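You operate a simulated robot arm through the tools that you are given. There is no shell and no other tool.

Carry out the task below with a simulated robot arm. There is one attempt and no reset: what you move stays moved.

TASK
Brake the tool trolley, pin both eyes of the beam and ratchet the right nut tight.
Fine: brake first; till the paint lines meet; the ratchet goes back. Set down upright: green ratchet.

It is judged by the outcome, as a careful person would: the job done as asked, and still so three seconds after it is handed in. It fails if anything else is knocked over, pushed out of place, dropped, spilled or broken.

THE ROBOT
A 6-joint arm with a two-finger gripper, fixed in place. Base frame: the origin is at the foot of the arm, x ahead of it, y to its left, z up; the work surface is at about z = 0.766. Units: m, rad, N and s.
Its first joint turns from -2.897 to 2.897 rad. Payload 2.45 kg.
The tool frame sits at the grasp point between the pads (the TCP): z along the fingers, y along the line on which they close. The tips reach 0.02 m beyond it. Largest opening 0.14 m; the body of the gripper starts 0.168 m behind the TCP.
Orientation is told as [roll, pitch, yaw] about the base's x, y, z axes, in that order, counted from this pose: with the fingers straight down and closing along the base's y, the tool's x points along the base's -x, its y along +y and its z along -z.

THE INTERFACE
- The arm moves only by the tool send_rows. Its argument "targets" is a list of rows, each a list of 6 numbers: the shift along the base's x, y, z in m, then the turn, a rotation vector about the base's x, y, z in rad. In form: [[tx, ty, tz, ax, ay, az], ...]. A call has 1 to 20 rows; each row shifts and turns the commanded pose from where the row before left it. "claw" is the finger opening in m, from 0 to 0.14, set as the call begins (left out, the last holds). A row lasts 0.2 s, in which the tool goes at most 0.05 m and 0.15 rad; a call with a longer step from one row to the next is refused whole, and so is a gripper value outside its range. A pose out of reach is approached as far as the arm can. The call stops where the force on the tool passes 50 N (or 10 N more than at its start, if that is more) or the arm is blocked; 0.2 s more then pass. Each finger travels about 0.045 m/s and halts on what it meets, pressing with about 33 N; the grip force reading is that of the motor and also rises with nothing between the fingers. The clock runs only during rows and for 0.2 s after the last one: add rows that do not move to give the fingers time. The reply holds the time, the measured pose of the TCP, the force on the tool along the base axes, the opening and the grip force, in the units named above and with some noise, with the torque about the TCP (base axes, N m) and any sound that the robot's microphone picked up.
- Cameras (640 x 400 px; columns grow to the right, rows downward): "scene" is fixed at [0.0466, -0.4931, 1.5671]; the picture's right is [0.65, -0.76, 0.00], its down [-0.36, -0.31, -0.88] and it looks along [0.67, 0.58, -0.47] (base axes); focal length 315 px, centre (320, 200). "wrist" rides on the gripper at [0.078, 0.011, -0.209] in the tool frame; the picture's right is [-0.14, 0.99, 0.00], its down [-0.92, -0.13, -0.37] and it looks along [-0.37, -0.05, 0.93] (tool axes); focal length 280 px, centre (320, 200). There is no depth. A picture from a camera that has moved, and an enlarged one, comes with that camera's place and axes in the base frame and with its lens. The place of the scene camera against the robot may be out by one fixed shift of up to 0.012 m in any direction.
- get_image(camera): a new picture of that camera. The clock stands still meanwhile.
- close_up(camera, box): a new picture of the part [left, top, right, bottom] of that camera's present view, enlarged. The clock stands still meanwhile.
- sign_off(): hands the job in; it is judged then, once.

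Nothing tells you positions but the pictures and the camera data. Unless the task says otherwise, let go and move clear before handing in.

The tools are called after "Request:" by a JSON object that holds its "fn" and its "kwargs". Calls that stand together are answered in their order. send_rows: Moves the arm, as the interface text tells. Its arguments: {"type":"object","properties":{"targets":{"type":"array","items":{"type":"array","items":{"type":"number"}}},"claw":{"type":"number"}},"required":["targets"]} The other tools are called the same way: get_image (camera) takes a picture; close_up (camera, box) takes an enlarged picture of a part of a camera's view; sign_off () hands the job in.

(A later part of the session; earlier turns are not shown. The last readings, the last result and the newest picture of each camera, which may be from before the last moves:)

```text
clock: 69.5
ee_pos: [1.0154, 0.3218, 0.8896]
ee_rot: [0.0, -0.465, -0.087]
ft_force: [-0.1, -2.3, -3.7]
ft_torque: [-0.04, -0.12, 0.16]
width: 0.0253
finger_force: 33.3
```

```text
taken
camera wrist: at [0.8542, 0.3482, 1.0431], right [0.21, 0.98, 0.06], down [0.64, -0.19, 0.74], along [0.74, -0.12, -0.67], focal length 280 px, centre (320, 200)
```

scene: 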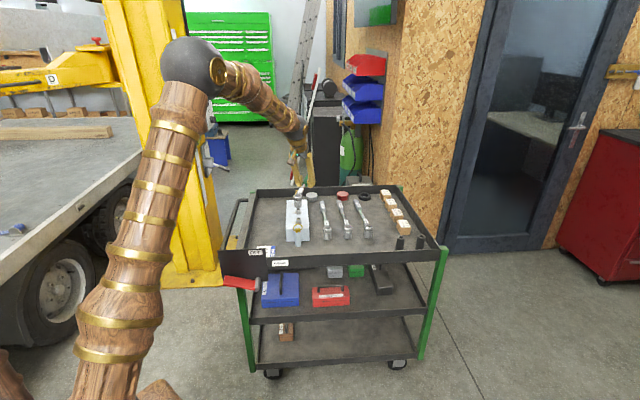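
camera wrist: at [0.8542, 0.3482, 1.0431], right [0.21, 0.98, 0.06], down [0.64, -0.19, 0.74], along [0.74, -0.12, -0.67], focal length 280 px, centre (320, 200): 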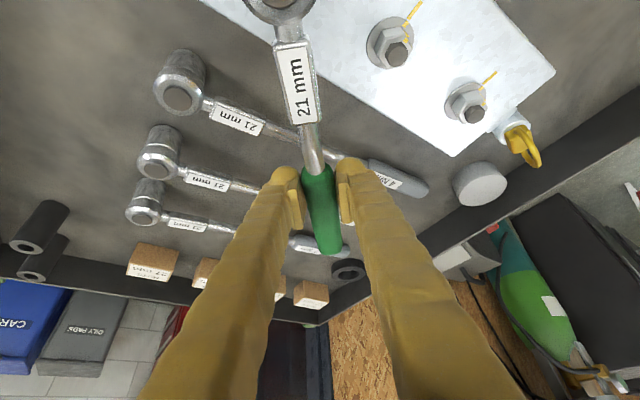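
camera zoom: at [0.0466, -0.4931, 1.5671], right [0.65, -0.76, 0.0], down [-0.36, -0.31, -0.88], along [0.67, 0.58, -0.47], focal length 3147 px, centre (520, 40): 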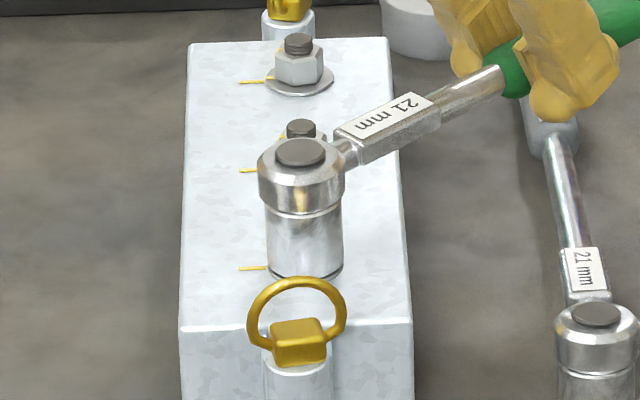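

About 35° has been swept with light resistance. I'll continue to roughly 61°.

Request:
{"fn": "send_rows", "kwargs": {"targets": [[-0.0014, -0.0122, 0, 0, 0, -0.09], [-0.0025, -0.012, 0, 0, 0, -0.09], [-0.0036, -0.0117, 0, 0, 0, -0.09], [-0.0046, -0.0113, 0, 0, 0, -0.09], [-0.0056, -0.0109, 0, 0, 0, -0.09], [0, 0, 0, 0, 0, 0]]}}

Request:
{"fn": "close_up", "kwargs": {"camera": "scene", "box": [284, 196, 316, 236]}}

Request:
{"fn": "get_image", "kwargs": {"camera": "wrist"}}

```text
clock: 70.9
ee_pos: [0.9963, 0.2641, 0.8905]
ee_rot: [-0.001, -0.464, -0.541]
ft_force: [4.4, 5.6, -2.5]
ft_torque: [0.24, -0.21, 0.45]
width: 0.0253
finger_force: 32.7
```

```text
10.00 times, centred on (300, 216) of scene
camera zoom: at [0.0466, -0.4931, 1.5671], right [0.65, -0.76, 0.0], down [-0.36, -0.31, -0.88], along [0.67, 0.58, -0.47], focal length 3147 px, centre (520, 40)
```

zoom: 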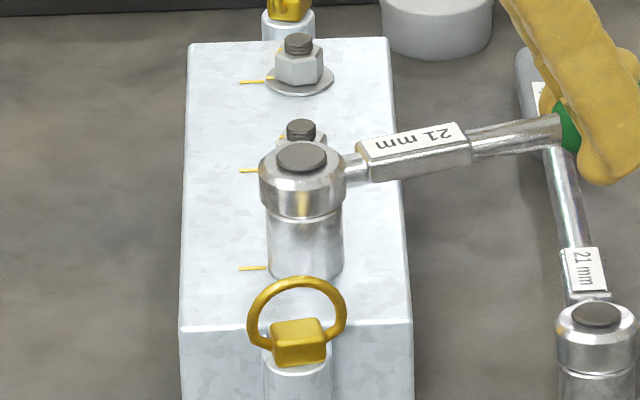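

```text
taken
camera wrist: at [0.8624, 0.3576, 1.0431], right [0.61, 0.79, 0.06], down [0.5, -0.45, 0.74], along [0.61, -0.42, -0.67], focal length 280 px, centre (320, 200)
```

wrist: 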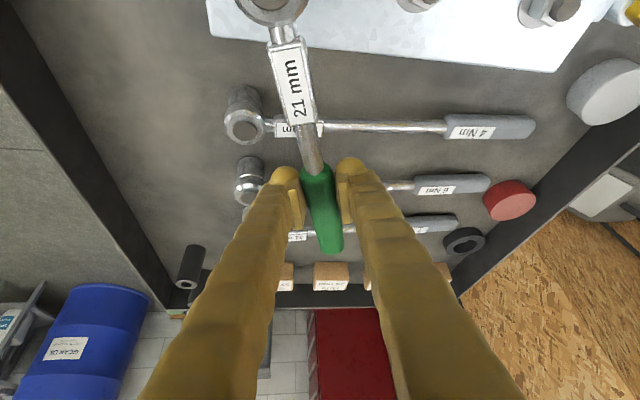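

Resistance has risen to about 1.4 Nm about the nut, so it's engaged and tightening. I'll advance one small step.

Request:
{"fn": "send_rows", "kwargs": {"targets": [[-0.0029, -0.0046, 0, 0, 0, -0.04], [-0.0029, -0.0046, 0, 0, 0, -0.04], [0, 0, 0, 0, 0, 0]]}}

```text
clock: 71.7
ee_pos: [0.9911, 0.2547, 0.8909]
ee_rot: [0.001, -0.463, -0.618]
ft_force: [-3.3, 12.0, -5.8]
ft_torque: [0.24, -0.27, 0.59]
width: 0.0252
finger_force: 33.1
```

About 65° has been swept, at roughly 1.7 Nm. I'll unload slightly, lift the socket off and check where the paint mark has gone.

Request:
{"fn": "send_rows", "kwargs": {"targets": [[0.0014, 0.004, 0, 0, 0, 0.03], [0, 0, 0.008, 0, 0, 0], [0, 0, 0.01, 0, 0, 0], [0, 0, 0.012, 0, 0, 0], [0, 0, 0.015, 0, 0, 0], [0, 0, 0, 0, 0, 0]]}}

Request:
{"fn": "close_up", "kwargs": {"camera": "scene", "box": [284, 196, 316, 236]}}

Request:
{"fn": "close_up", "kwargs": {"camera": "scene", "box": [292, 211, 308, 227]}}

```text
clock: 73.1
ee_pos: [0.992, 0.2583, 0.9351]
ee_rot: [0.0, -0.467, -0.588]
ft_force: [0.3, -0.3, -3.7]
ft_torque: [-0.1, -0.12, 0.01]
width: 0.0251
finger_force: 32.9
```

```text
10.00 times, centred on (300, 216) of scene
camera zoom: at [0.0466, -0.4931, 1.5671], right [0.65, -0.76, 0.0], down [-0.36, -0.31, -0.88], along [0.67, 0.58, -0.47], focal length 3147 px, centre (520, 40)
```

zoom: 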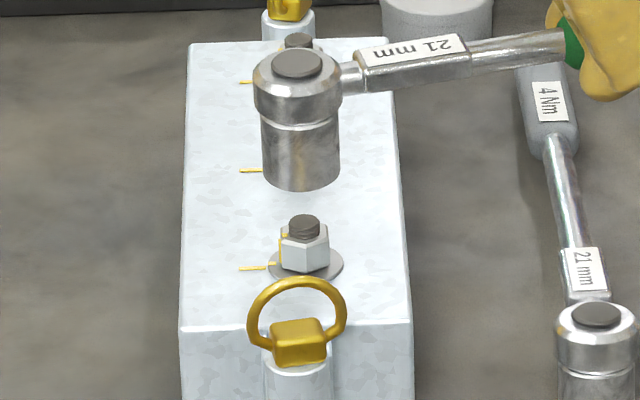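

```text
16.00 times, centred on (300, 219) of scene
camera zoom: at [0.0466, -0.4931, 1.5671], right [0.65, -0.76, 0.0], down [-0.36, -0.31, -0.88], along [0.67, 0.58, -0.47], focal length 5035 px, centre (640, -104)
```

zoom: 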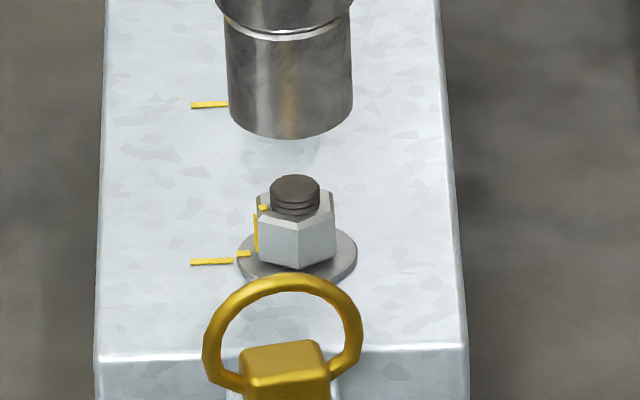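

The nut has turned and come down onto its washer, and the mark is near alignment. I'll move the ratchet aside to look at the paint lines from above with the wrist camera.

Request:
{"fn": "send_rows", "kwargs": {"targets": [[0, 0, 0.03, 0, 0, 0], [-0.0125, 0.0264, 0.01, 0, 0, 0], [-0.0125, 0.0264, 0, 0, 0, 0], [-0.0125, 0.0264, 0, 0, 0, 0], [-0.0125, 0.0264, 0, 0, 0, 0], [0, 0, 0, 0, 0, 0]]}}

Request:
{"fn": "get_image", "kwargs": {"camera": "wrist"}}

Request:
{"fn": "close_up", "kwargs": {"camera": "scene", "box": [284, 196, 316, 236]}}

```text
clock: 74.5
ee_pos: [0.9422, 0.3643, 0.9753]
ee_rot: [0.001, -0.465, -0.588]
ft_force: [0.2, 0.9, -3.5]
ft_torque: [-0.09, -0.13, 0.01]
width: 0.0251
finger_force: 32.5
```

```text
taken
camera wrist: at [0.813, 0.4641, 1.1276], right [0.65, 0.76, 0.06], down [0.48, -0.47, 0.74], along [0.59, -0.45, -0.67], focal length 280 px, centre (320, 200)
```

wrist: 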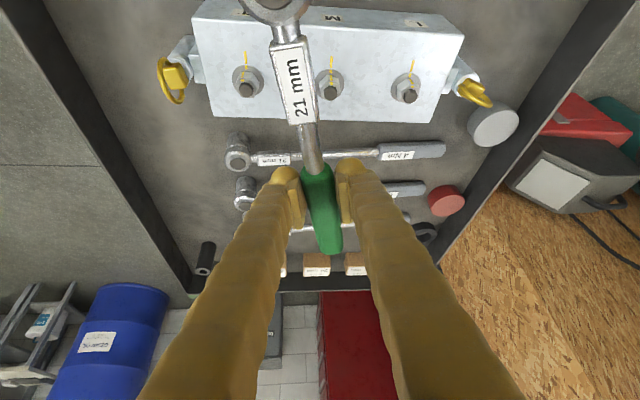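

```text
10.00 times, centred on (300, 216) of scene
camera zoom: at [0.0466, -0.4931, 1.5671], right [0.65, -0.76, 0.0], down [-0.36, -0.31, -0.88], along [0.67, 0.58, -0.47], focal length 3147 px, centre (520, 40)
```

zoom: 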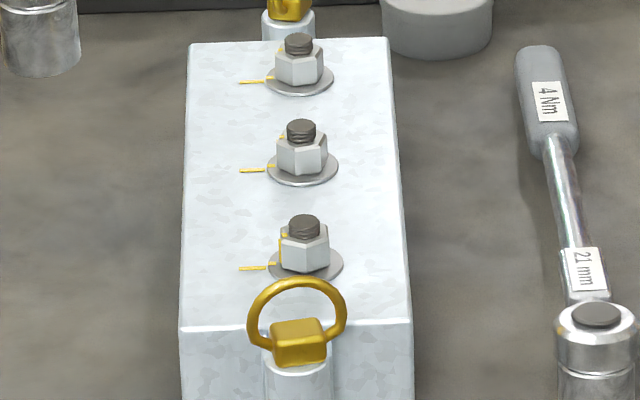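

Excellent, all three nuts are visible side by side. I'll zoom on nut T and M from both cameras to compare the paint lines.

Request:
{"fn": "close_up", "kwargs": {"camera": "wrist", "box": [222, 45, 272, 105]}}

Request:
{"fn": "close_up", "kwargs": {"camera": "wrist", "box": [385, 50, 435, 110]}}

Request:
{"fn": "close_up", "kwargs": {"camera": "scene", "box": [294, 215, 306, 227]}}

Request:
{"fn": "close_up", "kwargs": {"camera": "scene", "box": [294, 205, 306, 217]}}

```text
6.67 times, centred on (247, 75) of wrist
camera zoom: at [0.813, 0.4641, 1.1276], right [0.65, 0.76, 0.06], down [0.48, -0.47, 0.74], along [0.59, -0.45, -0.67], focal length 1869 px, centre (807, 1033)
```

zoom: 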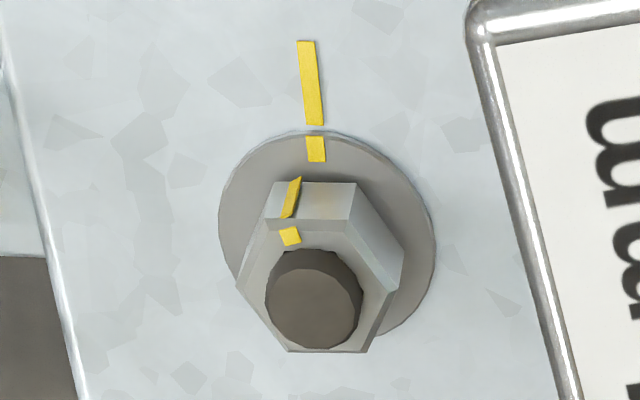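

```text
6.67 times, centred on (410, 80) of wrist
camera zoom: at [0.813, 0.4641, 1.1276], right [0.65, 0.76, 0.06], down [0.48, -0.47, 0.74], along [0.59, -0.45, -0.67], focal length 1869 px, centre (-280, 1000)
```

zoom: 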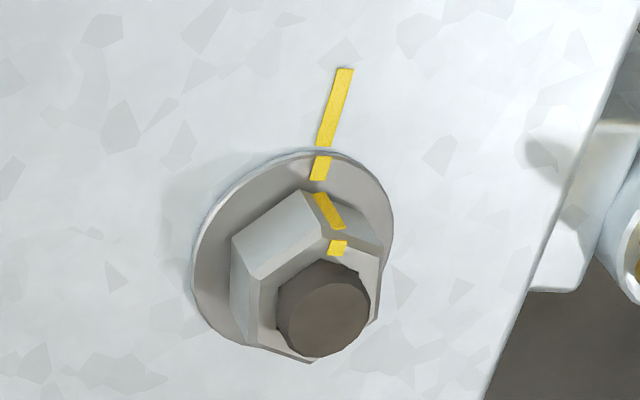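

```text
16.00 times, centred on (300, 221) of scene
camera zoom: at [0.0466, -0.4931, 1.5671], right [0.65, -0.76, 0.0], down [-0.36, -0.31, -0.88], along [0.67, 0.58, -0.47], focal length 5035 px, centre (640, -136)
```

zoom: 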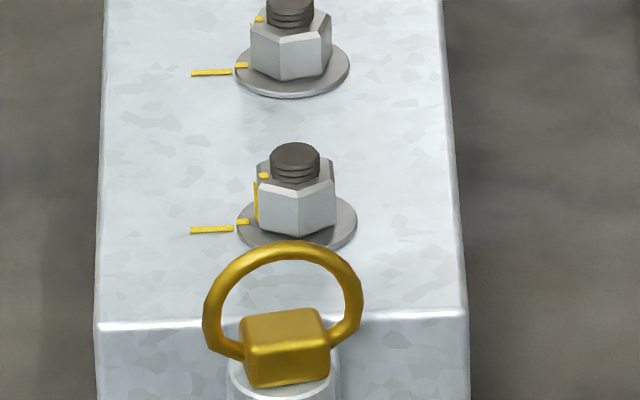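

```text
16.00 times, centred on (300, 211) of scene
camera zoom: at [0.0466, -0.4931, 1.5671], right [0.65, -0.76, 0.0], down [-0.36, -0.31, -0.88], along [0.67, 0.58, -0.47], focal length 5035 px, centre (640, 24)
```

zoom: 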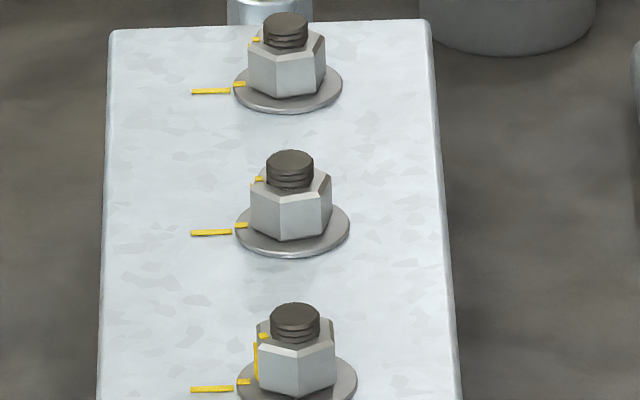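

The mark is roughly 8–17° short of the washer line. I'll get the highest zoom on T, M and L for a precise reading.

Request:
{"fn": "close_up", "kwargs": {"camera": "wrist", "box": [230, 62, 265, 98]}}

Request:
{"fn": "close_up", "kwargs": {"camera": "wrist", "box": [393, 65, 428, 101]}}

Request:
{"fn": "close_up", "kwargs": {"camera": "wrist", "box": [312, 65, 347, 101]}}

```text
11.11 times, centred on (248, 80) of wrist
camera zoom: at [0.813, 0.4641, 1.1276], right [0.65, 0.76, 0.06], down [0.48, -0.47, 0.74], along [0.59, -0.45, -0.67], focal length 3115 px, centre (1126, 1533)
```

zoom: 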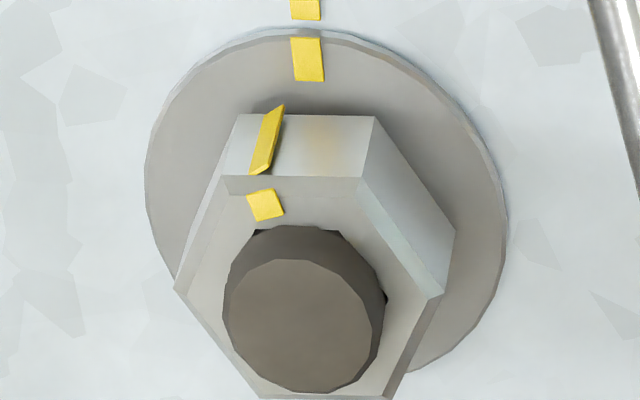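

```text
11.11 times, centred on (410, 83) of wrist
camera zoom: at [0.813, 0.4641, 1.1276], right [0.65, 0.76, 0.06], down [0.48, -0.47, 0.74], along [0.59, -0.45, -0.67], focal length 3115 px, centre (-686, 1500)
```

zoom: 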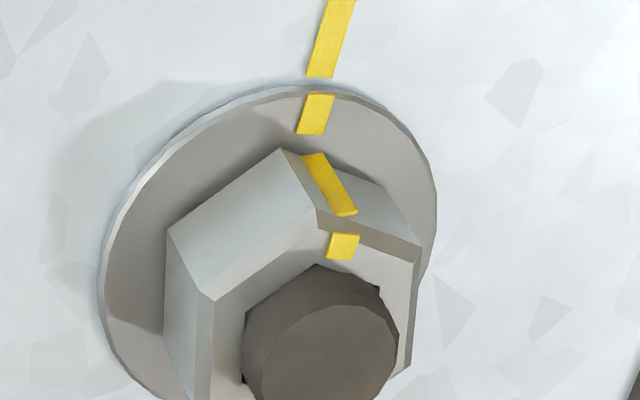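

```text
11.11 times, centred on (330, 83) of wrist
camera zoom: at [0.813, 0.4641, 1.1276], right [0.65, 0.76, 0.06], down [0.48, -0.47, 0.74], along [0.59, -0.45, -0.67], focal length 3115 px, centre (214, 1500)
```

zoom: 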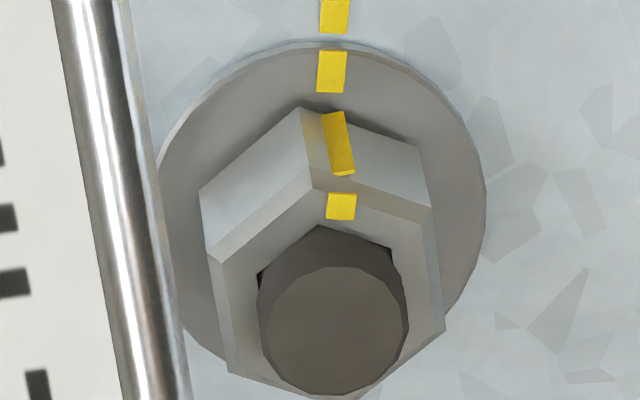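

Comparing facet angles with M and L, nut T still needs about 18.5° clockwise. I'll return the socket over the nut the way it came and re-seat it.

Request:
{"fn": "send_rows", "kwargs": {"targets": [[0.0125, -0.0264, 0, 0, 0, 0], [0.0125, -0.0264, 0, 0, 0, 0], [0.0125, -0.0264, 0, 0, 0, 0], [0.0125, -0.0264, -0.01, 0, 0, 0], [0, 0, -0.02, 0, 0, 0], [0, 0, -0.02, 0, 0, 0], [0, 0, 0, 0, 0, 0]]}}

Request:
{"fn": "close_up", "kwargs": {"camera": "scene", "box": [284, 196, 316, 236]}}

```text
clock: 76.1
ee_pos: [0.9932, 0.2593, 0.9248]
ee_rot: [0.0, -0.465, -0.588]
ft_force: [-0.4, -1.1, -3.7]
ft_torque: [-0.11, -0.14, -0.01]
width: 0.0252
finger_force: 32.7
```

```text
10.00 times, centred on (300, 216) of scene
camera zoom: at [0.0466, -0.4931, 1.5671], right [0.65, -0.76, 0.0], down [-0.36, -0.31, -0.88], along [0.67, 0.58, -0.47], focal length 3147 px, centre (520, 40)
```

zoom: 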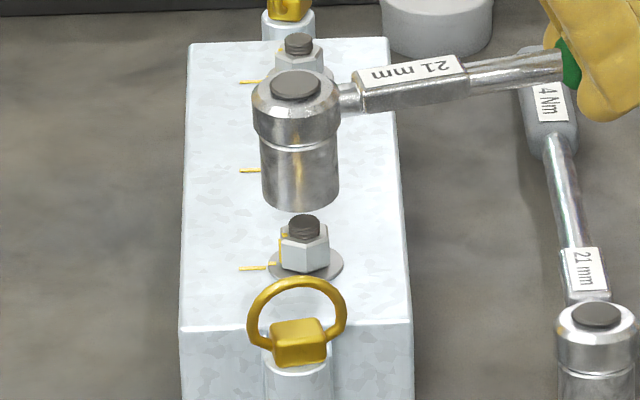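

The socket is about 1.5 mm left of the nut axis. I'll correct that and seat it.

Request:
{"fn": "send_rows", "kwargs": {"targets": [[0.0011, -0.0011, 0, 0, 0, 0], [0, 0, -0.01, 0, 0, 0], [0, 0, -0.008, 0, 0, 0], [0, 0, 0, 0, 0, 0]]}}

Request:
{"fn": "close_up", "kwargs": {"camera": "scene", "box": [284, 196, 316, 236]}}

```text
clock: 77.1
ee_pos: [0.9946, 0.2588, 0.9068]
ee_rot: [0.0, -0.464, -0.589]
ft_force: [-0.4, 0.0, -3.5]
ft_torque: [-0.08, -0.11, 0.01]
width: 0.0249
finger_force: 33.0
```

```text
10.00 times, centred on (300, 216) of scene
camera zoom: at [0.0466, -0.4931, 1.5671], right [0.65, -0.76, 0.0], down [-0.36, -0.31, -0.88], along [0.67, 0.58, -0.47], focal length 3147 px, centre (520, 40)
```

zoom: 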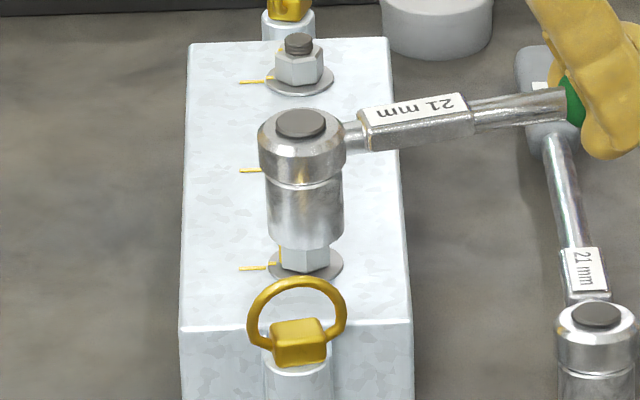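

It's well aligned now. I'll lower it fully onto the nut.

Request:
{"fn": "send_rows", "kwargs": {"targets": [[0, 0, -0.006, 0, 0, 0], [0, 0, -0.006, 0, 0, 0], [0, 0, -0.005, 0, 0, 0], [0, 0, 0, 0, 0, 0]]}}

Request:
{"fn": "close_up", "kwargs": {"camera": "scene", "box": [284, 196, 316, 236]}}

```text
clock: 78.1
ee_pos: [0.9932, 0.2585, 0.8905]
ee_rot: [0.0, -0.463, -0.587]
ft_force: [-1.6, -0.4, -3.4]
ft_torque: [-0.1, -0.05, 0.16]
width: 0.0251
finger_force: 33.2
```

```text
10.00 times, centred on (300, 216) of scene
camera zoom: at [0.0466, -0.4931, 1.5671], right [0.65, -0.76, 0.0], down [-0.36, -0.31, -0.88], along [0.67, 0.58, -0.47], focal length 3147 px, centre (520, 40)
```

zoom: 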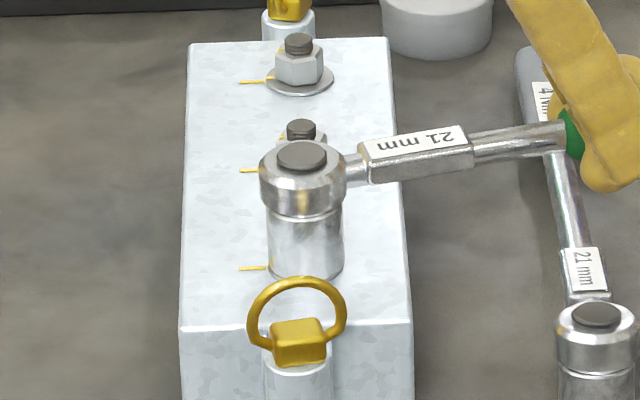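

It's seated. I'll continue the clockwise stroke in fine steps while reading the torque.

Request:
{"fn": "send_rows", "kwargs": {"targets": [[-0.0038, -0.0056, 0, 0, 0, -0.05], [-0.0041, -0.0054, 0, 0, 0, -0.05], [-0.0044, -0.0052, 0, 0, 0, -0.05], [0, 0, 0, 0, 0, 0]]}}

```text
clock: 79.1
ee_pos: [0.9817, 0.2428, 0.8905]
ee_rot: [0.001, -0.467, -0.738]
ft_force: [2.9, 10.2, -2.7]
ft_torque: [0.33, -0.2, 0.64]
width: 0.0252
finger_force: 32.5
```

It's at about 1.9 Nm and turning. I'll continue the remaining steps.

Request:
{"fn": "send_rows", "kwargs": {"targets": [[-0.0046, -0.005, 0, 0, 0, -0.05], [-0.0049, -0.0047, 0, 0, 0, -0.05], [-0.0051, -0.0045, 0, 0, 0, -0.05], [0, 0, 0, 0, 0, 0]]}}

```text
clock: 80.1
ee_pos: [0.9673, 0.2283, 0.8919]
ee_rot: [-0.002, -0.465, -0.887]
ft_force: [2.8, 10.6, -5.9]
ft_torque: [0.0, -0.47, 1.02]
width: 0.0253
finger_force: 32.2
```

It's now at about 2.2 Nm, after 17° more. I'll unload, lift off and inspect the paint lines again.

Request:
{"fn": "send_rows", "kwargs": {"targets": [[0.003, 0.0027, 0, 0, 0, 0.03], [0, 0, 0.008, 0, 0, 0], [0, 0, 0.012, 0, 0, 0], [0, 0, 0.02, 0, 0, 0], [0, 0, 0.025, 0, 0, 0], [-0.004, 0.023, 0.02, 0, 0, 0], [-0.004, 0.023, 0, 0, 0, 0], [-0.004, 0.023, 0, 0, 0, 0], [-0.004, 0.023, 0, 0, 0, 0], [-0.0041, 0.0229, 0, 0, 0, 0], [0, 0, 0, 0, 0, 0]]}}

Request:
{"fn": "get_image", "kwargs": {"camera": "wrist"}}

Request:
{"fn": "close_up", "kwargs": {"camera": "scene", "box": [284, 196, 316, 236]}}

```text
clock: 82.5
ee_pos: [0.948, 0.345, 0.9764]
ee_rot: [0.0, -0.466, -0.858]
ft_force: [1.0, 1.0, -3.5]
ft_torque: [-0.1, -0.13, -0.02]
width: 0.0251
finger_force: 32.7
```

```text
taken
camera wrist: at [0.851, 0.4759, 1.1286], right [0.83, 0.56, 0.06], down [0.33, -0.58, 0.74], along [0.45, -0.59, -0.67], focal length 280 px, centre (320, 200)
```

wrist: 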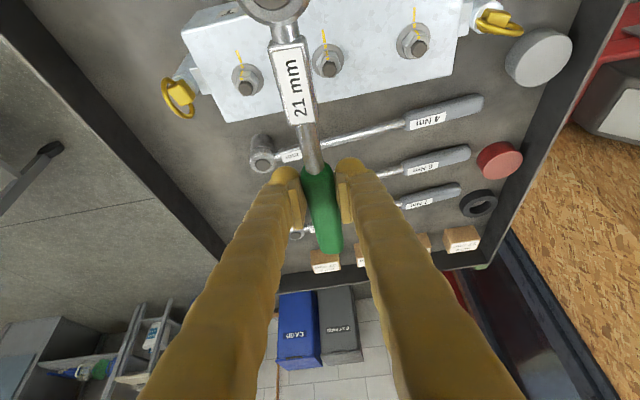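

```text
10.00 times, centred on (300, 216) of scene
camera zoom: at [0.0466, -0.4931, 1.5671], right [0.65, -0.76, 0.0], down [-0.36, -0.31, -0.88], along [0.67, 0.58, -0.47], focal length 3147 px, centre (520, 40)
```

zoom: 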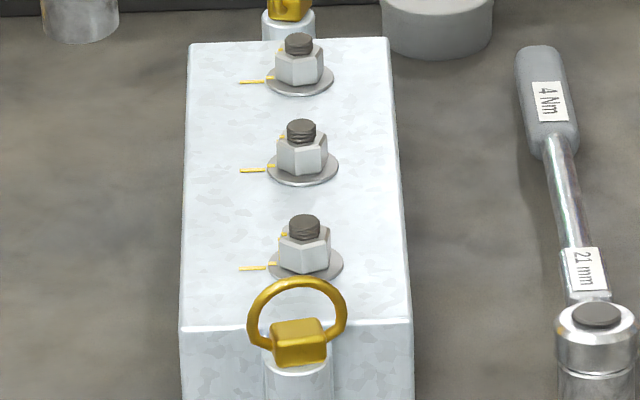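

Request:
{"fn": "close_up", "kwargs": {"camera": "wrist", "box": [228, 60, 263, 96]}}

Request:
{"fn": "close_up", "kwargs": {"camera": "wrist", "box": [312, 40, 347, 76]}}

Request:
{"fn": "close_up", "kwargs": {"camera": "wrist", "box": [398, 20, 433, 56]}}

Request:
{"fn": "close_up", "kwargs": {"camera": "scene", "box": [294, 207, 306, 227]}}

```text
11.11 times, centred on (246, 78) of wrist
camera zoom: at [0.851, 0.4759, 1.1286], right [0.83, 0.56, 0.06], down [0.33, -0.58, 0.74], along [0.45, -0.59, -0.67], focal length 3115 px, centre (1148, 1556)
```

zoom: 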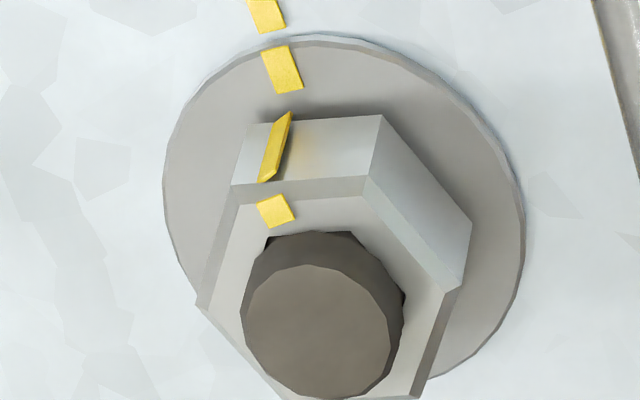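

```text
11.11 times, centred on (330, 58) of wrist
camera zoom: at [0.851, 0.4759, 1.1286], right [0.83, 0.56, 0.06], down [0.33, -0.58, 0.74], along [0.45, -0.59, -0.67], focal length 3115 px, centre (214, 1778)
```

zoom: 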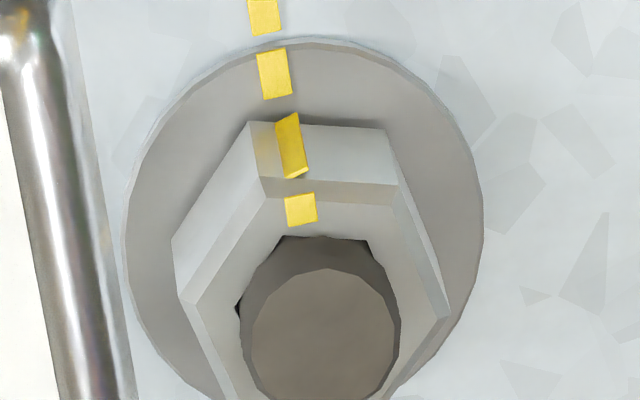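

```text
11.11 times, centred on (416, 38) of wrist
camera zoom: at [0.851, 0.4759, 1.1286], right [0.83, 0.56, 0.06], down [0.33, -0.58, 0.74], along [0.45, -0.59, -0.67], focal length 3115 px, centre (-741, 2000)
```

zoom: 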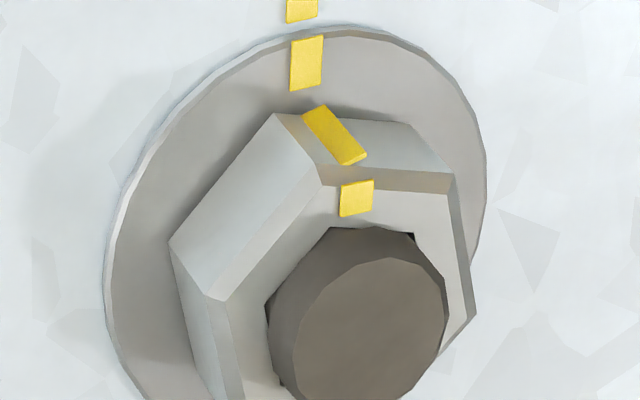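

```text
16.00 times, centred on (300, 217) of scene
camera zoom: at [0.0466, -0.4931, 1.5671], right [0.65, -0.76, 0.0], down [-0.36, -0.31, -0.88], along [0.67, 0.58, -0.47], focal length 5035 px, centre (640, -72)
```

zoom: 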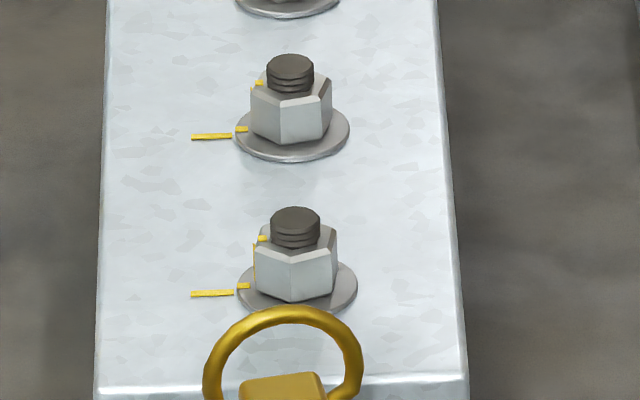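

T has about 7° left: its facet is at 126° against 119° for M and L. I'll re-seat and continue with a smaller stroke.

Request:
{"fn": "send_rows", "kwargs": {"targets": [[0.0041, -0.0229, 0, 0, 0, 0], [0.004, -0.023, 0, 0, 0, 0], [0.004, -0.023, 0, 0, 0, 0], [0.004, -0.023, 0, 0, 0, 0], [0.004, -0.023, -0.02, 0, 0, 0], [0, 0, -0.025, 0, 0, 0], [0, 0, -0.015, 0, 0, 0], [0, 0, 0, 0, 0, 0]]}}

Request:
{"fn": "close_up", "kwargs": {"camera": "scene", "box": [284, 196, 316, 236]}}

```text
clock: 84.3
ee_pos: [0.9694, 0.2286, 0.9143]
ee_rot: [0.001, -0.464, -0.857]
ft_force: [0.2, 0.3, -3.5]
ft_torque: [-0.11, -0.11, 0.02]
width: 0.0251
finger_force: 32.7
```

```text
10.00 times, centred on (300, 216) of scene
camera zoom: at [0.0466, -0.4931, 1.5671], right [0.65, -0.76, 0.0], down [-0.36, -0.31, -0.88], along [0.67, 0.58, -0.47], focal length 3147 px, centre (520, 40)
```

zoom: 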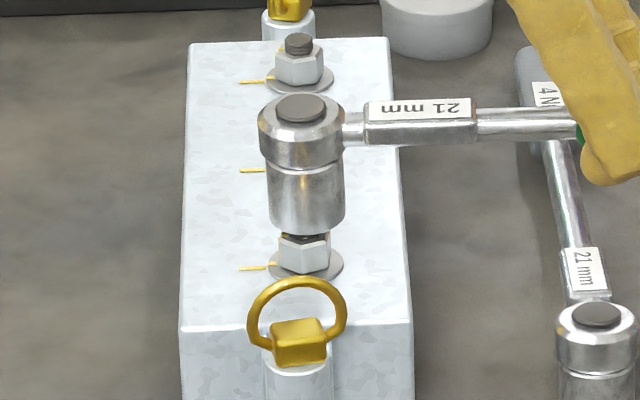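

I'll make a small alignment correction and seat the socket again.

Request:
{"fn": "send_rows", "kwargs": {"targets": [[0.0004, 0.0016, 0, 0, 0, 0], [0, 0, -0.008, 0, 0, 0], [0, 0, -0.006, 0, 0, 0], [0, 0, -0.006, 0, 0, 0], [0, 0, -0.004, 0, 0, 0], [0, 0, 0, 0, 0, 0]]}}

Request:
{"fn": "close_up", "kwargs": {"camera": "scene", "box": [284, 196, 316, 236]}}

```text
clock: 85.7
ee_pos: [0.9707, 0.2325, 0.8908]
ee_rot: [0.0, -0.463, -0.856]
ft_force: [-0.8, -6.2, -2.4]
ft_torque: [-0.36, 0.07, 0.73]
width: 0.0253
finger_force: 33.2
```

```text
10.00 times, centred on (300, 216) of scene
camera zoom: at [0.0466, -0.4931, 1.5671], right [0.65, -0.76, 0.0], down [-0.36, -0.31, -0.88], along [0.67, 0.58, -0.47], focal length 3147 px, centre (520, 40)
```

zoom: 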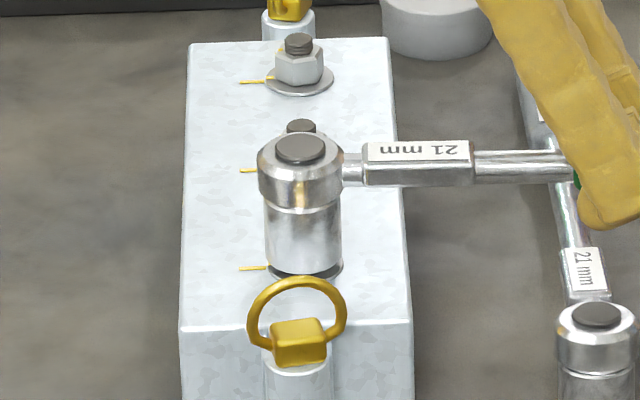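

There's slight side load from the fit, so I'll relax it and then advance clockwise in small readings.

Request:
{"fn": "send_rows", "kwargs": {"targets": [[-0.0002, -0.0013, 0, 0, 0, 0], [-0.0052, -0.0044, 0, 0, 0, -0.05], [0, 0, 0, 0, 0, 0]]}}

Request:
{"fn": "send_rows", "kwargs": {"targets": [[-0.0054, -0.0041, 0, 0, 0, -0.05], [0, 0, 0, 0, 0, 0]]}}

Request:
{"fn": "send_rows", "kwargs": {"targets": [[-0.0028, -0.00195, 0, 0, 0, -0.025], [0, 0, 0, 0, 0, 0]]}}

```text
clock: 86.5
ee_pos: [0.965, 0.2255, 0.8925]
ee_rot: [0.0, -0.465, -0.907]
ft_force: [-2.1, -0.8, -3.8]
ft_torque: [-0.19, -0.03, 0.31]
width: 0.0252
finger_force: 33.4
```

```text
clock: 87.1
ee_pos: [0.9594, 0.2227, 0.8915]
ee_rot: [0.001, -0.463, -0.959]
ft_force: [3.4, 3.3, -4.6]
ft_torque: [-0.03, -0.29, 0.8]
width: 0.0256
finger_force: 33.1
```

```text
clock: 87.7
ee_pos: [0.9592, 0.2198, 0.8911]
ee_rot: [0.002, -0.464, -0.983]
ft_force: [8.5, 6.4, -3.6]
ft_torque: [0.11, -0.4, 0.88]
width: 0.0256
finger_force: 32.6
```

The torque has built to about 2.3 Nm, which is the point where the nut starts moving. I'll advance about 6° more, then inspect.

Request:
{"fn": "send_rows", "kwargs": {"targets": [[-0.0028, -0.0019, 0, 0, 0, -0.025], [-0.0029, -0.0018, 0, 0, 0, -0.025], [0, 0, 0, 0, 0, 0]]}}

Request:
{"fn": "send_rows", "kwargs": {"targets": [[-0.0035, -0.0021, 0, 0, 0, -0.03], [-0.0036, -0.002, 0, 0, 0, -0.03], [0, 0, 0, 0, 0, 0]]}}

```text
clock: 88.5
ee_pos: [0.952, 0.2163, 0.8916]
ee_rot: [0.001, -0.467, -1.032]
ft_force: [13.8, -1.2, -4.3]
ft_torque: [-0.27, -0.64, 1.06]
width: 0.0255
finger_force: 32.8
```

```text
clock: 89.3
ee_pos: [0.9439, 0.2125, 0.892]
ee_rot: [0.0, -0.463, -1.092]
ft_force: [11.1, 8.4, -5.5]
ft_torque: [0.05, -0.57, 0.98]
width: 0.0256
finger_force: 33.3
```

Torque is at about 2.85 Nm. I'll unload, lift and inspect the lines again.

Request:
{"fn": "send_rows", "kwargs": {"targets": [[0.0036, 0.002, 0, 0, 0, 0.03], [0, 0, 0.008, 0, 0, 0], [0, 0, 0.012, 0, 0, 0], [0, 0, 0.02, 0, 0, 0], [0, 0, 0.025, 0, 0, 0], [0.0007, 0.0233, 0.02, 0, 0, 0], [0.0007, 0.0233, 0, 0, 0, 0], [0.0007, 0.0233, 0, 0, 0, 0], [0.0007, 0.0233, 0, 0, 0, 0], [0.0007, 0.0233, 0, 0, 0, 0], [0, 0, 0, 0, 0, 0]]}}

Request:
{"fn": "get_image", "kwargs": {"camera": "wrist"}}

Request:
{"fn": "close_up", "kwargs": {"camera": "scene", "box": [284, 196, 316, 236]}}

```text
clock: 91.7
ee_pos: [0.9492, 0.3298, 0.9765]
ee_rot: [0.0, -0.465, -1.061]
ft_force: [0.3, 0.5, -4.1]
ft_torque: [-0.14, -0.09, -0.01]
width: 0.025
finger_force: 32.8
```

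```text
taken
camera wrist: at [0.8804, 0.4786, 1.1286], right [0.92, 0.38, 0.06], down [0.21, -0.64, 0.74], along [0.32, -0.67, -0.67], focal length 280 px, centre (320, 200)
```

wrist: 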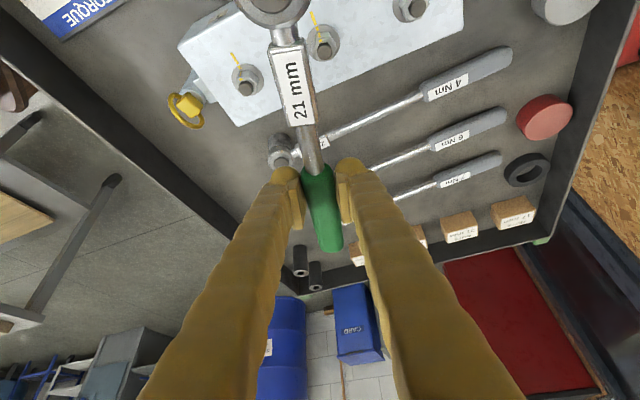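

```text
10.00 times, centred on (300, 216) of scene
camera zoom: at [0.0466, -0.4931, 1.5671], right [0.65, -0.76, 0.0], down [-0.36, -0.31, -0.88], along [0.67, 0.58, -0.47], focal length 3147 px, centre (520, 40)
```

zoom: 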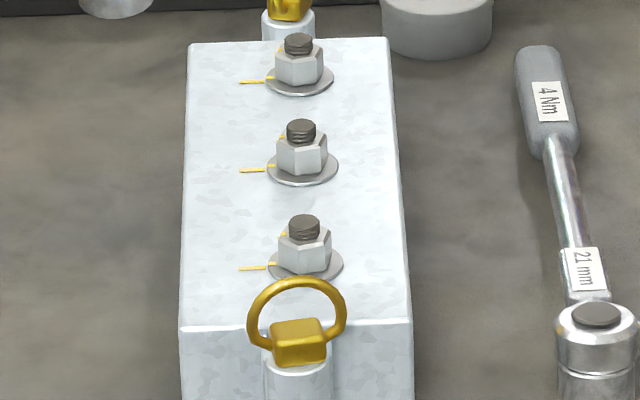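

Request:
{"fn": "close_up", "kwargs": {"camera": "wrist", "box": [228, 60, 263, 96]}}

Request:
{"fn": "close_up", "kwargs": {"camera": "wrist", "box": [306, 22, 341, 58]}}

Request:
{"fn": "close_up", "kwargs": {"camera": "scene", "box": [294, 207, 306, 227]}}

```text
11.11 times, centred on (246, 78) of wrist
camera zoom: at [0.8804, 0.4786, 1.1286], right [0.92, 0.38, 0.06], down [0.21, -0.64, 0.74], along [0.32, -0.67, -0.67], focal length 3115 px, centre (1148, 1556)
```

zoom: 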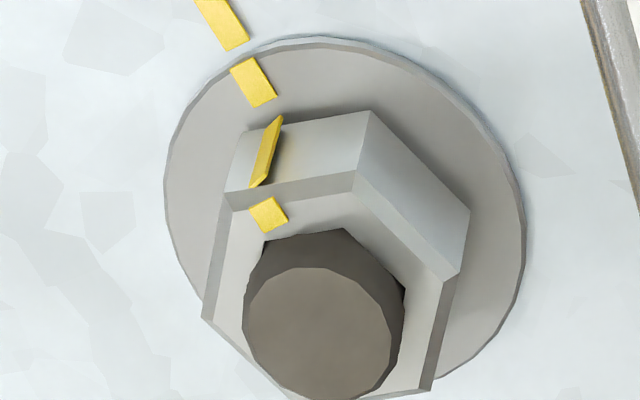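

```text
11.11 times, centred on (324, 40) of wrist
camera zoom: at [0.8804, 0.4786, 1.1286], right [0.92, 0.38, 0.06], down [0.21, -0.64, 0.74], along [0.32, -0.67, -0.67], focal length 3115 px, centre (281, 1978)
```

zoom: 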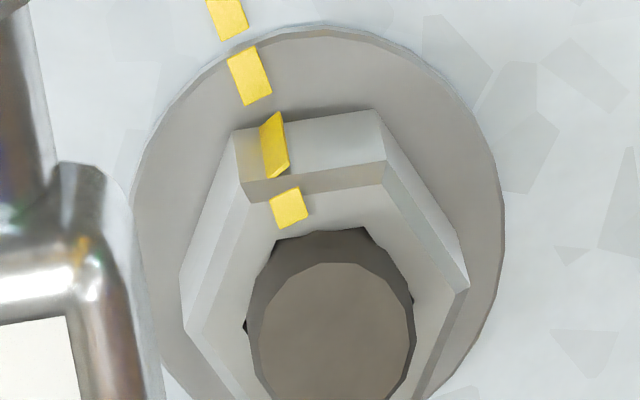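

```text
16.00 times, centred on (300, 217) of scene
camera zoom: at [0.0466, -0.4931, 1.5671], right [0.65, -0.76, 0.0], down [-0.36, -0.31, -0.88], along [0.67, 0.58, -0.47], focal length 5035 px, centre (640, -72)
```

zoom: 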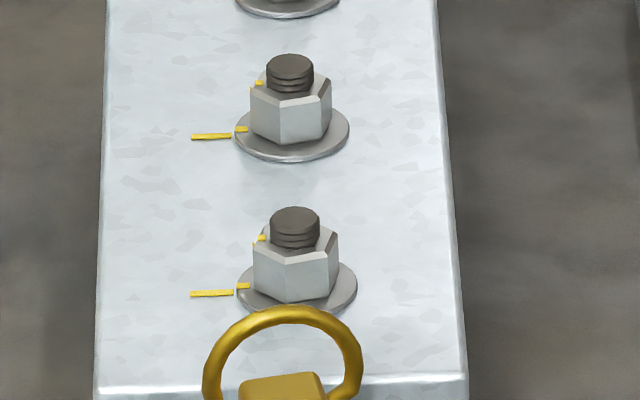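

T is now within about 2–3° of M's alignment. One more small nudge should finish it, so I'll re-seat the socket.

Request:
{"fn": "send_rows", "kwargs": {"targets": [[-0.0007, -0.0233, 0, 0, 0, 0], [-0.0007, -0.0233, 0, 0, 0, 0], [-0.0007, -0.0233, 0, 0, 0, 0], [-0.0007, -0.0233, 0, 0, 0, 0], [-0.0007, -0.0233, -0.02, 0, 0, 0], [0, 0, -0.025, 0, 0, 0], [0, 0, -0.012, 0, 0, 0], [0, 0, 0, 0, 0, 0]]}}

Request:
{"fn": "close_up", "kwargs": {"camera": "scene", "box": [284, 196, 316, 236]}}

```text
clock: 93.5
ee_pos: [0.948, 0.2136, 0.9201]
ee_rot: [-0.001, -0.466, -1.06]
ft_force: [0.1, 0.1, -3.4]
ft_torque: [-0.12, -0.08, -0.05]
width: 0.0252
finger_force: 32.9
```

```text
10.00 times, centred on (300, 216) of scene
camera zoom: at [0.0466, -0.4931, 1.5671], right [0.65, -0.76, 0.0], down [-0.36, -0.31, -0.88], along [0.67, 0.58, -0.47], focal length 3147 px, centre (520, 40)
```

zoom: 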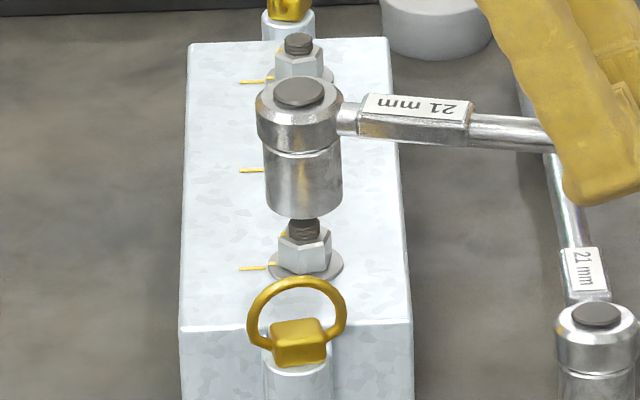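

It's well aligned, so I'll seat it.

Request:
{"fn": "send_rows", "kwargs": {"targets": [[0, 0, -0.01, 0, 0, 0], [0, 0, -0.008, 0, 0, 0], [0, 0, -0.006, 0, 0, 0], [0, 0, -0.004, 0, 0, 0], [0, 0, 0, 0, 0, 0]]}}

Request:
{"fn": "send_rows", "kwargs": {"targets": [[-0.0034, -0.0022, 0, 0, 0, -0.03], [0, 0, 0, 0, 0, 0]]}}

```text
clock: 94.7
ee_pos: [0.9476, 0.2144, 0.8915]
ee_rot: [-0.001, -0.465, -1.062]
ft_force: [-2.6, -0.9, -2.8]
ft_torque: [-0.18, 0.02, 0.34]
width: 0.0253
finger_force: 32.7
```

```text
clock: 95.3
ee_pos: [0.9452, 0.2113, 0.8925]
ee_rot: [-0.001, -0.465, -1.091]
ft_force: [-3.7, -0.2, -4.5]
ft_torque: [-0.21, 0.03, 0.45]
width: 0.0252
finger_force: 33.2
```

It's still in slack. I'll advance in 1.7° steps, reading the torque each time.

Request:
{"fn": "send_rows", "kwargs": {"targets": [[-0.0036, -0.0019, 0, 0, 0, -0.03], [0, 0, 0, 0, 0, 0]]}}

Request:
{"fn": "send_rows", "kwargs": {"targets": [[-0.0037, -0.0018, 0, 0, 0, -0.03], [0, 0, 0, 0, 0, 0]]}}

Request:
{"fn": "send_rows", "kwargs": {"targets": [[-0.0025, -0.0012, 0, 0, 0, -0.02], [0, 0, 0, 0, 0, 0]]}}

```text
clock: 95.9
ee_pos: [0.94, 0.2096, 0.8912]
ee_rot: [0.001, -0.465, -1.123]
ft_force: [-1.1, -2.7, -3.8]
ft_torque: [-0.21, 0.0, 0.32]
width: 0.0251
finger_force: 33.0
```

```text
clock: 96.5
ee_pos: [0.9352, 0.2091, 0.8909]
ee_rot: [0.001, -0.465, -1.153]
ft_force: [-0.6, 0.1, -3.7]
ft_torque: [-0.14, -0.08, 1.02]
width: 0.0253
finger_force: 32.8
```

```text
clock: 97.1
ee_pos: [0.934, 0.2079, 0.8914]
ee_rot: [0.003, -0.465, -1.174]
ft_force: [6.2, 1.2, -4.1]
ft_torque: [-0.11, -0.31, 0.86]
width: 0.0251
finger_force: 33.5
```

Torque is building at about 36 Nm per rad. I'll take two more small steps.

Request:
{"fn": "send_rows", "kwargs": {"targets": [[-0.004, -0.0017, 0, 0, 0, -0.032], [0, 0, 0, 0, 0, 0]]}}

Request:
{"fn": "send_rows", "kwargs": {"targets": [[-0.0032, -0.0012, 0, 0, 0, -0.025], [0, 0, 0, 0, 0, 0]]}}

```text
clock: 97.7
ee_pos: [0.9308, 0.2057, 0.8915]
ee_rot: [0.001, -0.465, -1.204]
ft_force: [14.1, 3.1, -3.3]
ft_torque: [-0.1, -0.68, 0.89]
width: 0.0258
finger_force: 33.3
```

```text
clock: 98.3
ee_pos: [0.9281, 0.2035, 0.8912]
ee_rot: [-0.002, -0.464, -1.229]
ft_force: [12.4, 4.5, -5.5]
ft_torque: [-0.21, -0.63, 1.01]
width: 0.0258
finger_force: 32.1
```

Torque plateaus at about 2.8 Nm, so the nut is moving. One last 1° step, then I'll inspect.

Request:
{"fn": "send_rows", "kwargs": {"targets": [[-0.0026, -0.0009, 0, 0, 0, -0.02], [0, 0, 0, 0, 0, 0]]}}

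Request:
{"fn": "send_rows", "kwargs": {"targets": [[0.0039, 0.0013, 0, 0, 0, 0.03], [0, 0, 0.008, 0, 0, 0], [0, 0, 0.012, 0, 0, 0], [0, 0, 0.02, 0, 0, 0], [0, 0, 0.025, 0, 0, 0], [0.003, 0.0231, 0.02, 0, 0, 0], [0.003, 0.0231, 0, 0, 0, 0], [0.003, 0.0231, 0, 0, 0, 0], [0.003, 0.0231, 0, 0, 0, 0], [0.003, 0.0231, 0, 0, 0, 0], [0, 0, 0, 0, 0, 0]]}}

Request:
{"fn": "get_image", "kwargs": {"camera": "wrist"}}

Request:
{"fn": "close_up", "kwargs": {"camera": "scene", "box": [294, 207, 306, 227]}}

```text
clock: 98.9
ee_pos: [0.9249, 0.2037, 0.8928]
ee_rot: [-0.001, -0.464, -1.249]
ft_force: [14.1, 1.3, -4.0]
ft_torque: [-0.17, -0.63, 1.04]
width: 0.026
finger_force: 33.3
```

```text
clock: 101.3
ee_pos: [0.9448, 0.3206, 0.9784]
ee_rot: [0.001, -0.464, -1.216]
ft_force: [0.1, 0.0, -3.0]
ft_torque: [-0.17, -0.06, -0.03]
width: 0.025
finger_force: 33.3
```

```text
taken
camera wrist: at [0.9, 0.4798, 1.1296], right [0.97, 0.23, 0.06], down [0.11, -0.66, 0.74], along [0.21, -0.72, -0.67], focal length 280 px, centre (320, 200)
```

wrist: 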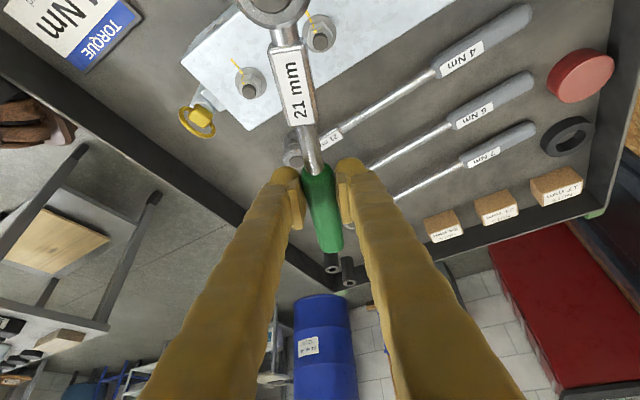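

```text
16.00 times, centred on (300, 217) of scene
camera zoom: at [0.0466, -0.4931, 1.5671], right [0.65, -0.76, 0.0], down [-0.36, -0.31, -0.88], along [0.67, 0.58, -0.47], focal length 5035 px, centre (640, -72)
```

zoom: 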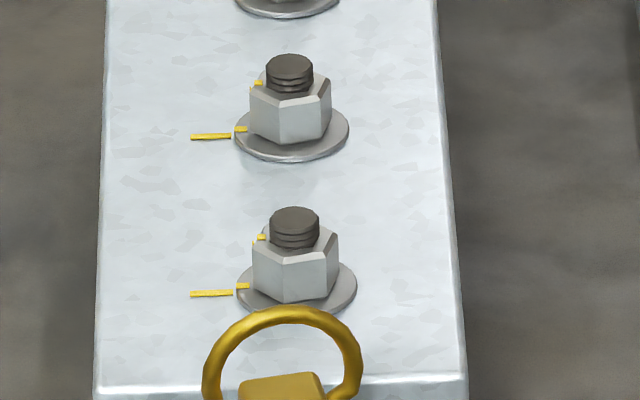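

T now looks the same as M from the scene camera. I'll verify from above.

Request:
{"fn": "close_up", "kwargs": {"camera": "wrist", "box": [231, 64, 266, 100]}}

Request:
{"fn": "close_up", "kwargs": {"camera": "wrist", "box": [302, 12, 337, 48]}}

```text
11.11 times, centred on (248, 82) of wrist
camera zoom: at [0.9, 0.4798, 1.1296], right [0.97, 0.23, 0.06], down [0.11, -0.66, 0.74], along [0.21, -0.72, -0.67], focal length 3115 px, centre (1114, 1511)
```

zoom: 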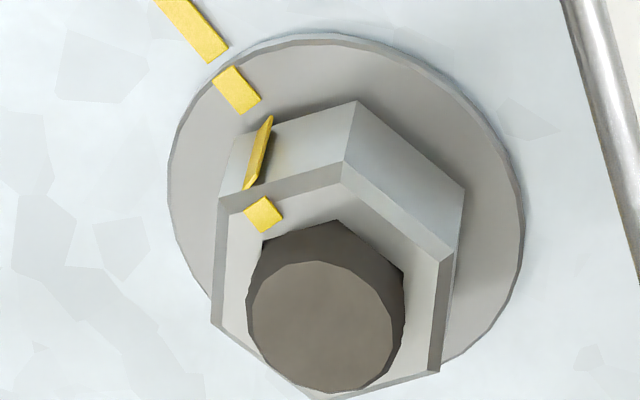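

```text
11.11 times, centred on (320, 30) of wrist
camera zoom: at [0.9, 0.4798, 1.1296], right [0.97, 0.23, 0.06], down [0.11, -0.66, 0.74], along [0.21, -0.72, -0.67], focal length 3115 px, centre (326, 2089)
```

zoom: 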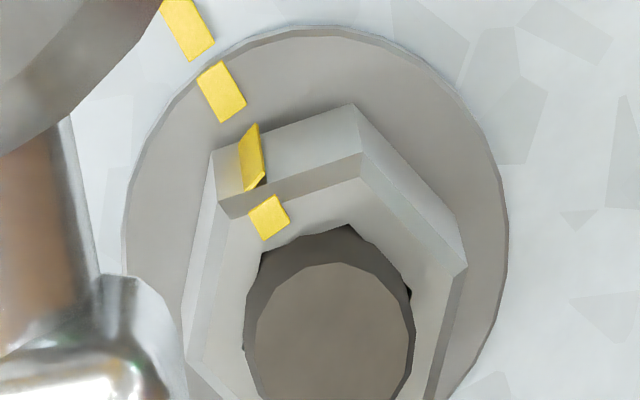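

The paint lines meet: T's facet is at 118° against M's 119°. Now I'll carry the ratchet back to where it was, staying high over everything.

Request:
{"fn": "send_rows", "kwargs": {"targets": [[-0.00405, 0.01334, 0.005, 0, 0, 0.125], [-0.00405, 0.01334, 0.005, 0, 0, 0.125], [-0.00405, 0.01334, 0, 0, 0, 0.125], [-0.00405, 0.01334, 0, 0, 0, 0.125], [-0.00405, 0.01334, 0, 0, 0, 0.125], [-0.00405, 0.01334, 0, 0, 0, 0.125], [-0.00405, 0.01334, 0, 0, 0, 0.125], [-0.00405, 0.01334, 0, 0, 0, 0.125]]}}

Request:
{"fn": "send_rows", "kwargs": {"targets": [[-0.00405, 0.01334, 0, 0, 0, 0.125], [-0.00405, 0.01334, 0, 0, 0, 0.125], [-0.00405, 0.01334, 0, 0, 0, 0.125], [-0.00405, 0.01334, 0, 0, 0, 0.125], [-0.00405, 0.01334, 0, 0, 0, 0.125], [-0.00405, 0.01334, 0, 0, 0, 0.125], [-0.00405, 0.01334, 0, 0, 0, 0.125], [-0.00405, 0.01334, 0, 0, 0, 0.125], [0, 0, 0, 0, 0, 0]]}}

Request:
{"fn": "get_image", "kwargs": {"camera": "scene"}}

Request:
{"fn": "get_image", "kwargs": {"camera": "wrist"}}

```text
clock: 103.1
ee_pos: [0.9132, 0.4264, 0.9882]
ee_rot: [0.0, -0.465, -0.218]
ft_force: [-0.2, -0.7, -3.6]
ft_torque: [-0.03, -0.15, 0.02]
width: 0.0252
finger_force: 32.8
```

```text
clock: 105.1
ee_pos: [0.8802, 0.5335, 0.9865]
ee_rot: [-0.001, -0.465, 0.781]
ft_force: [-0.5, -0.2, -3.5]
ft_torque: [0.15, -0.1, -0.04]
width: 0.0248
finger_force: 33.1
```

```text
taken
```

scene: 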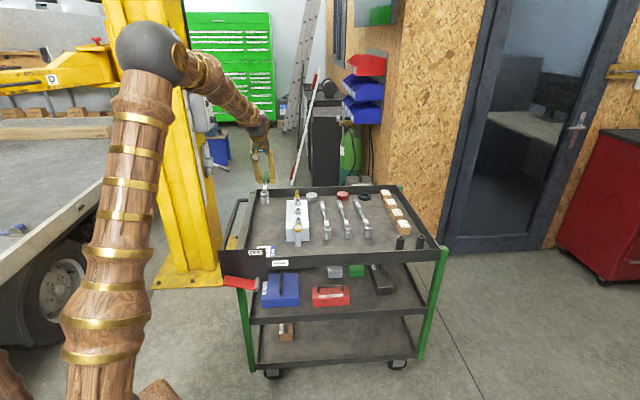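

```text
taken
camera wrist: at [0.7574, 0.4264, 1.1391], right [-0.61, 0.79, 0.06], down [0.56, 0.37, 0.74], along [0.56, 0.49, -0.67], focal length 280 px, centre (320, 200)
```

wrist: 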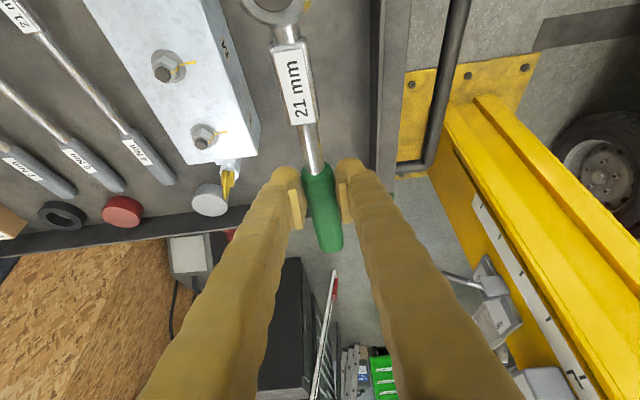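

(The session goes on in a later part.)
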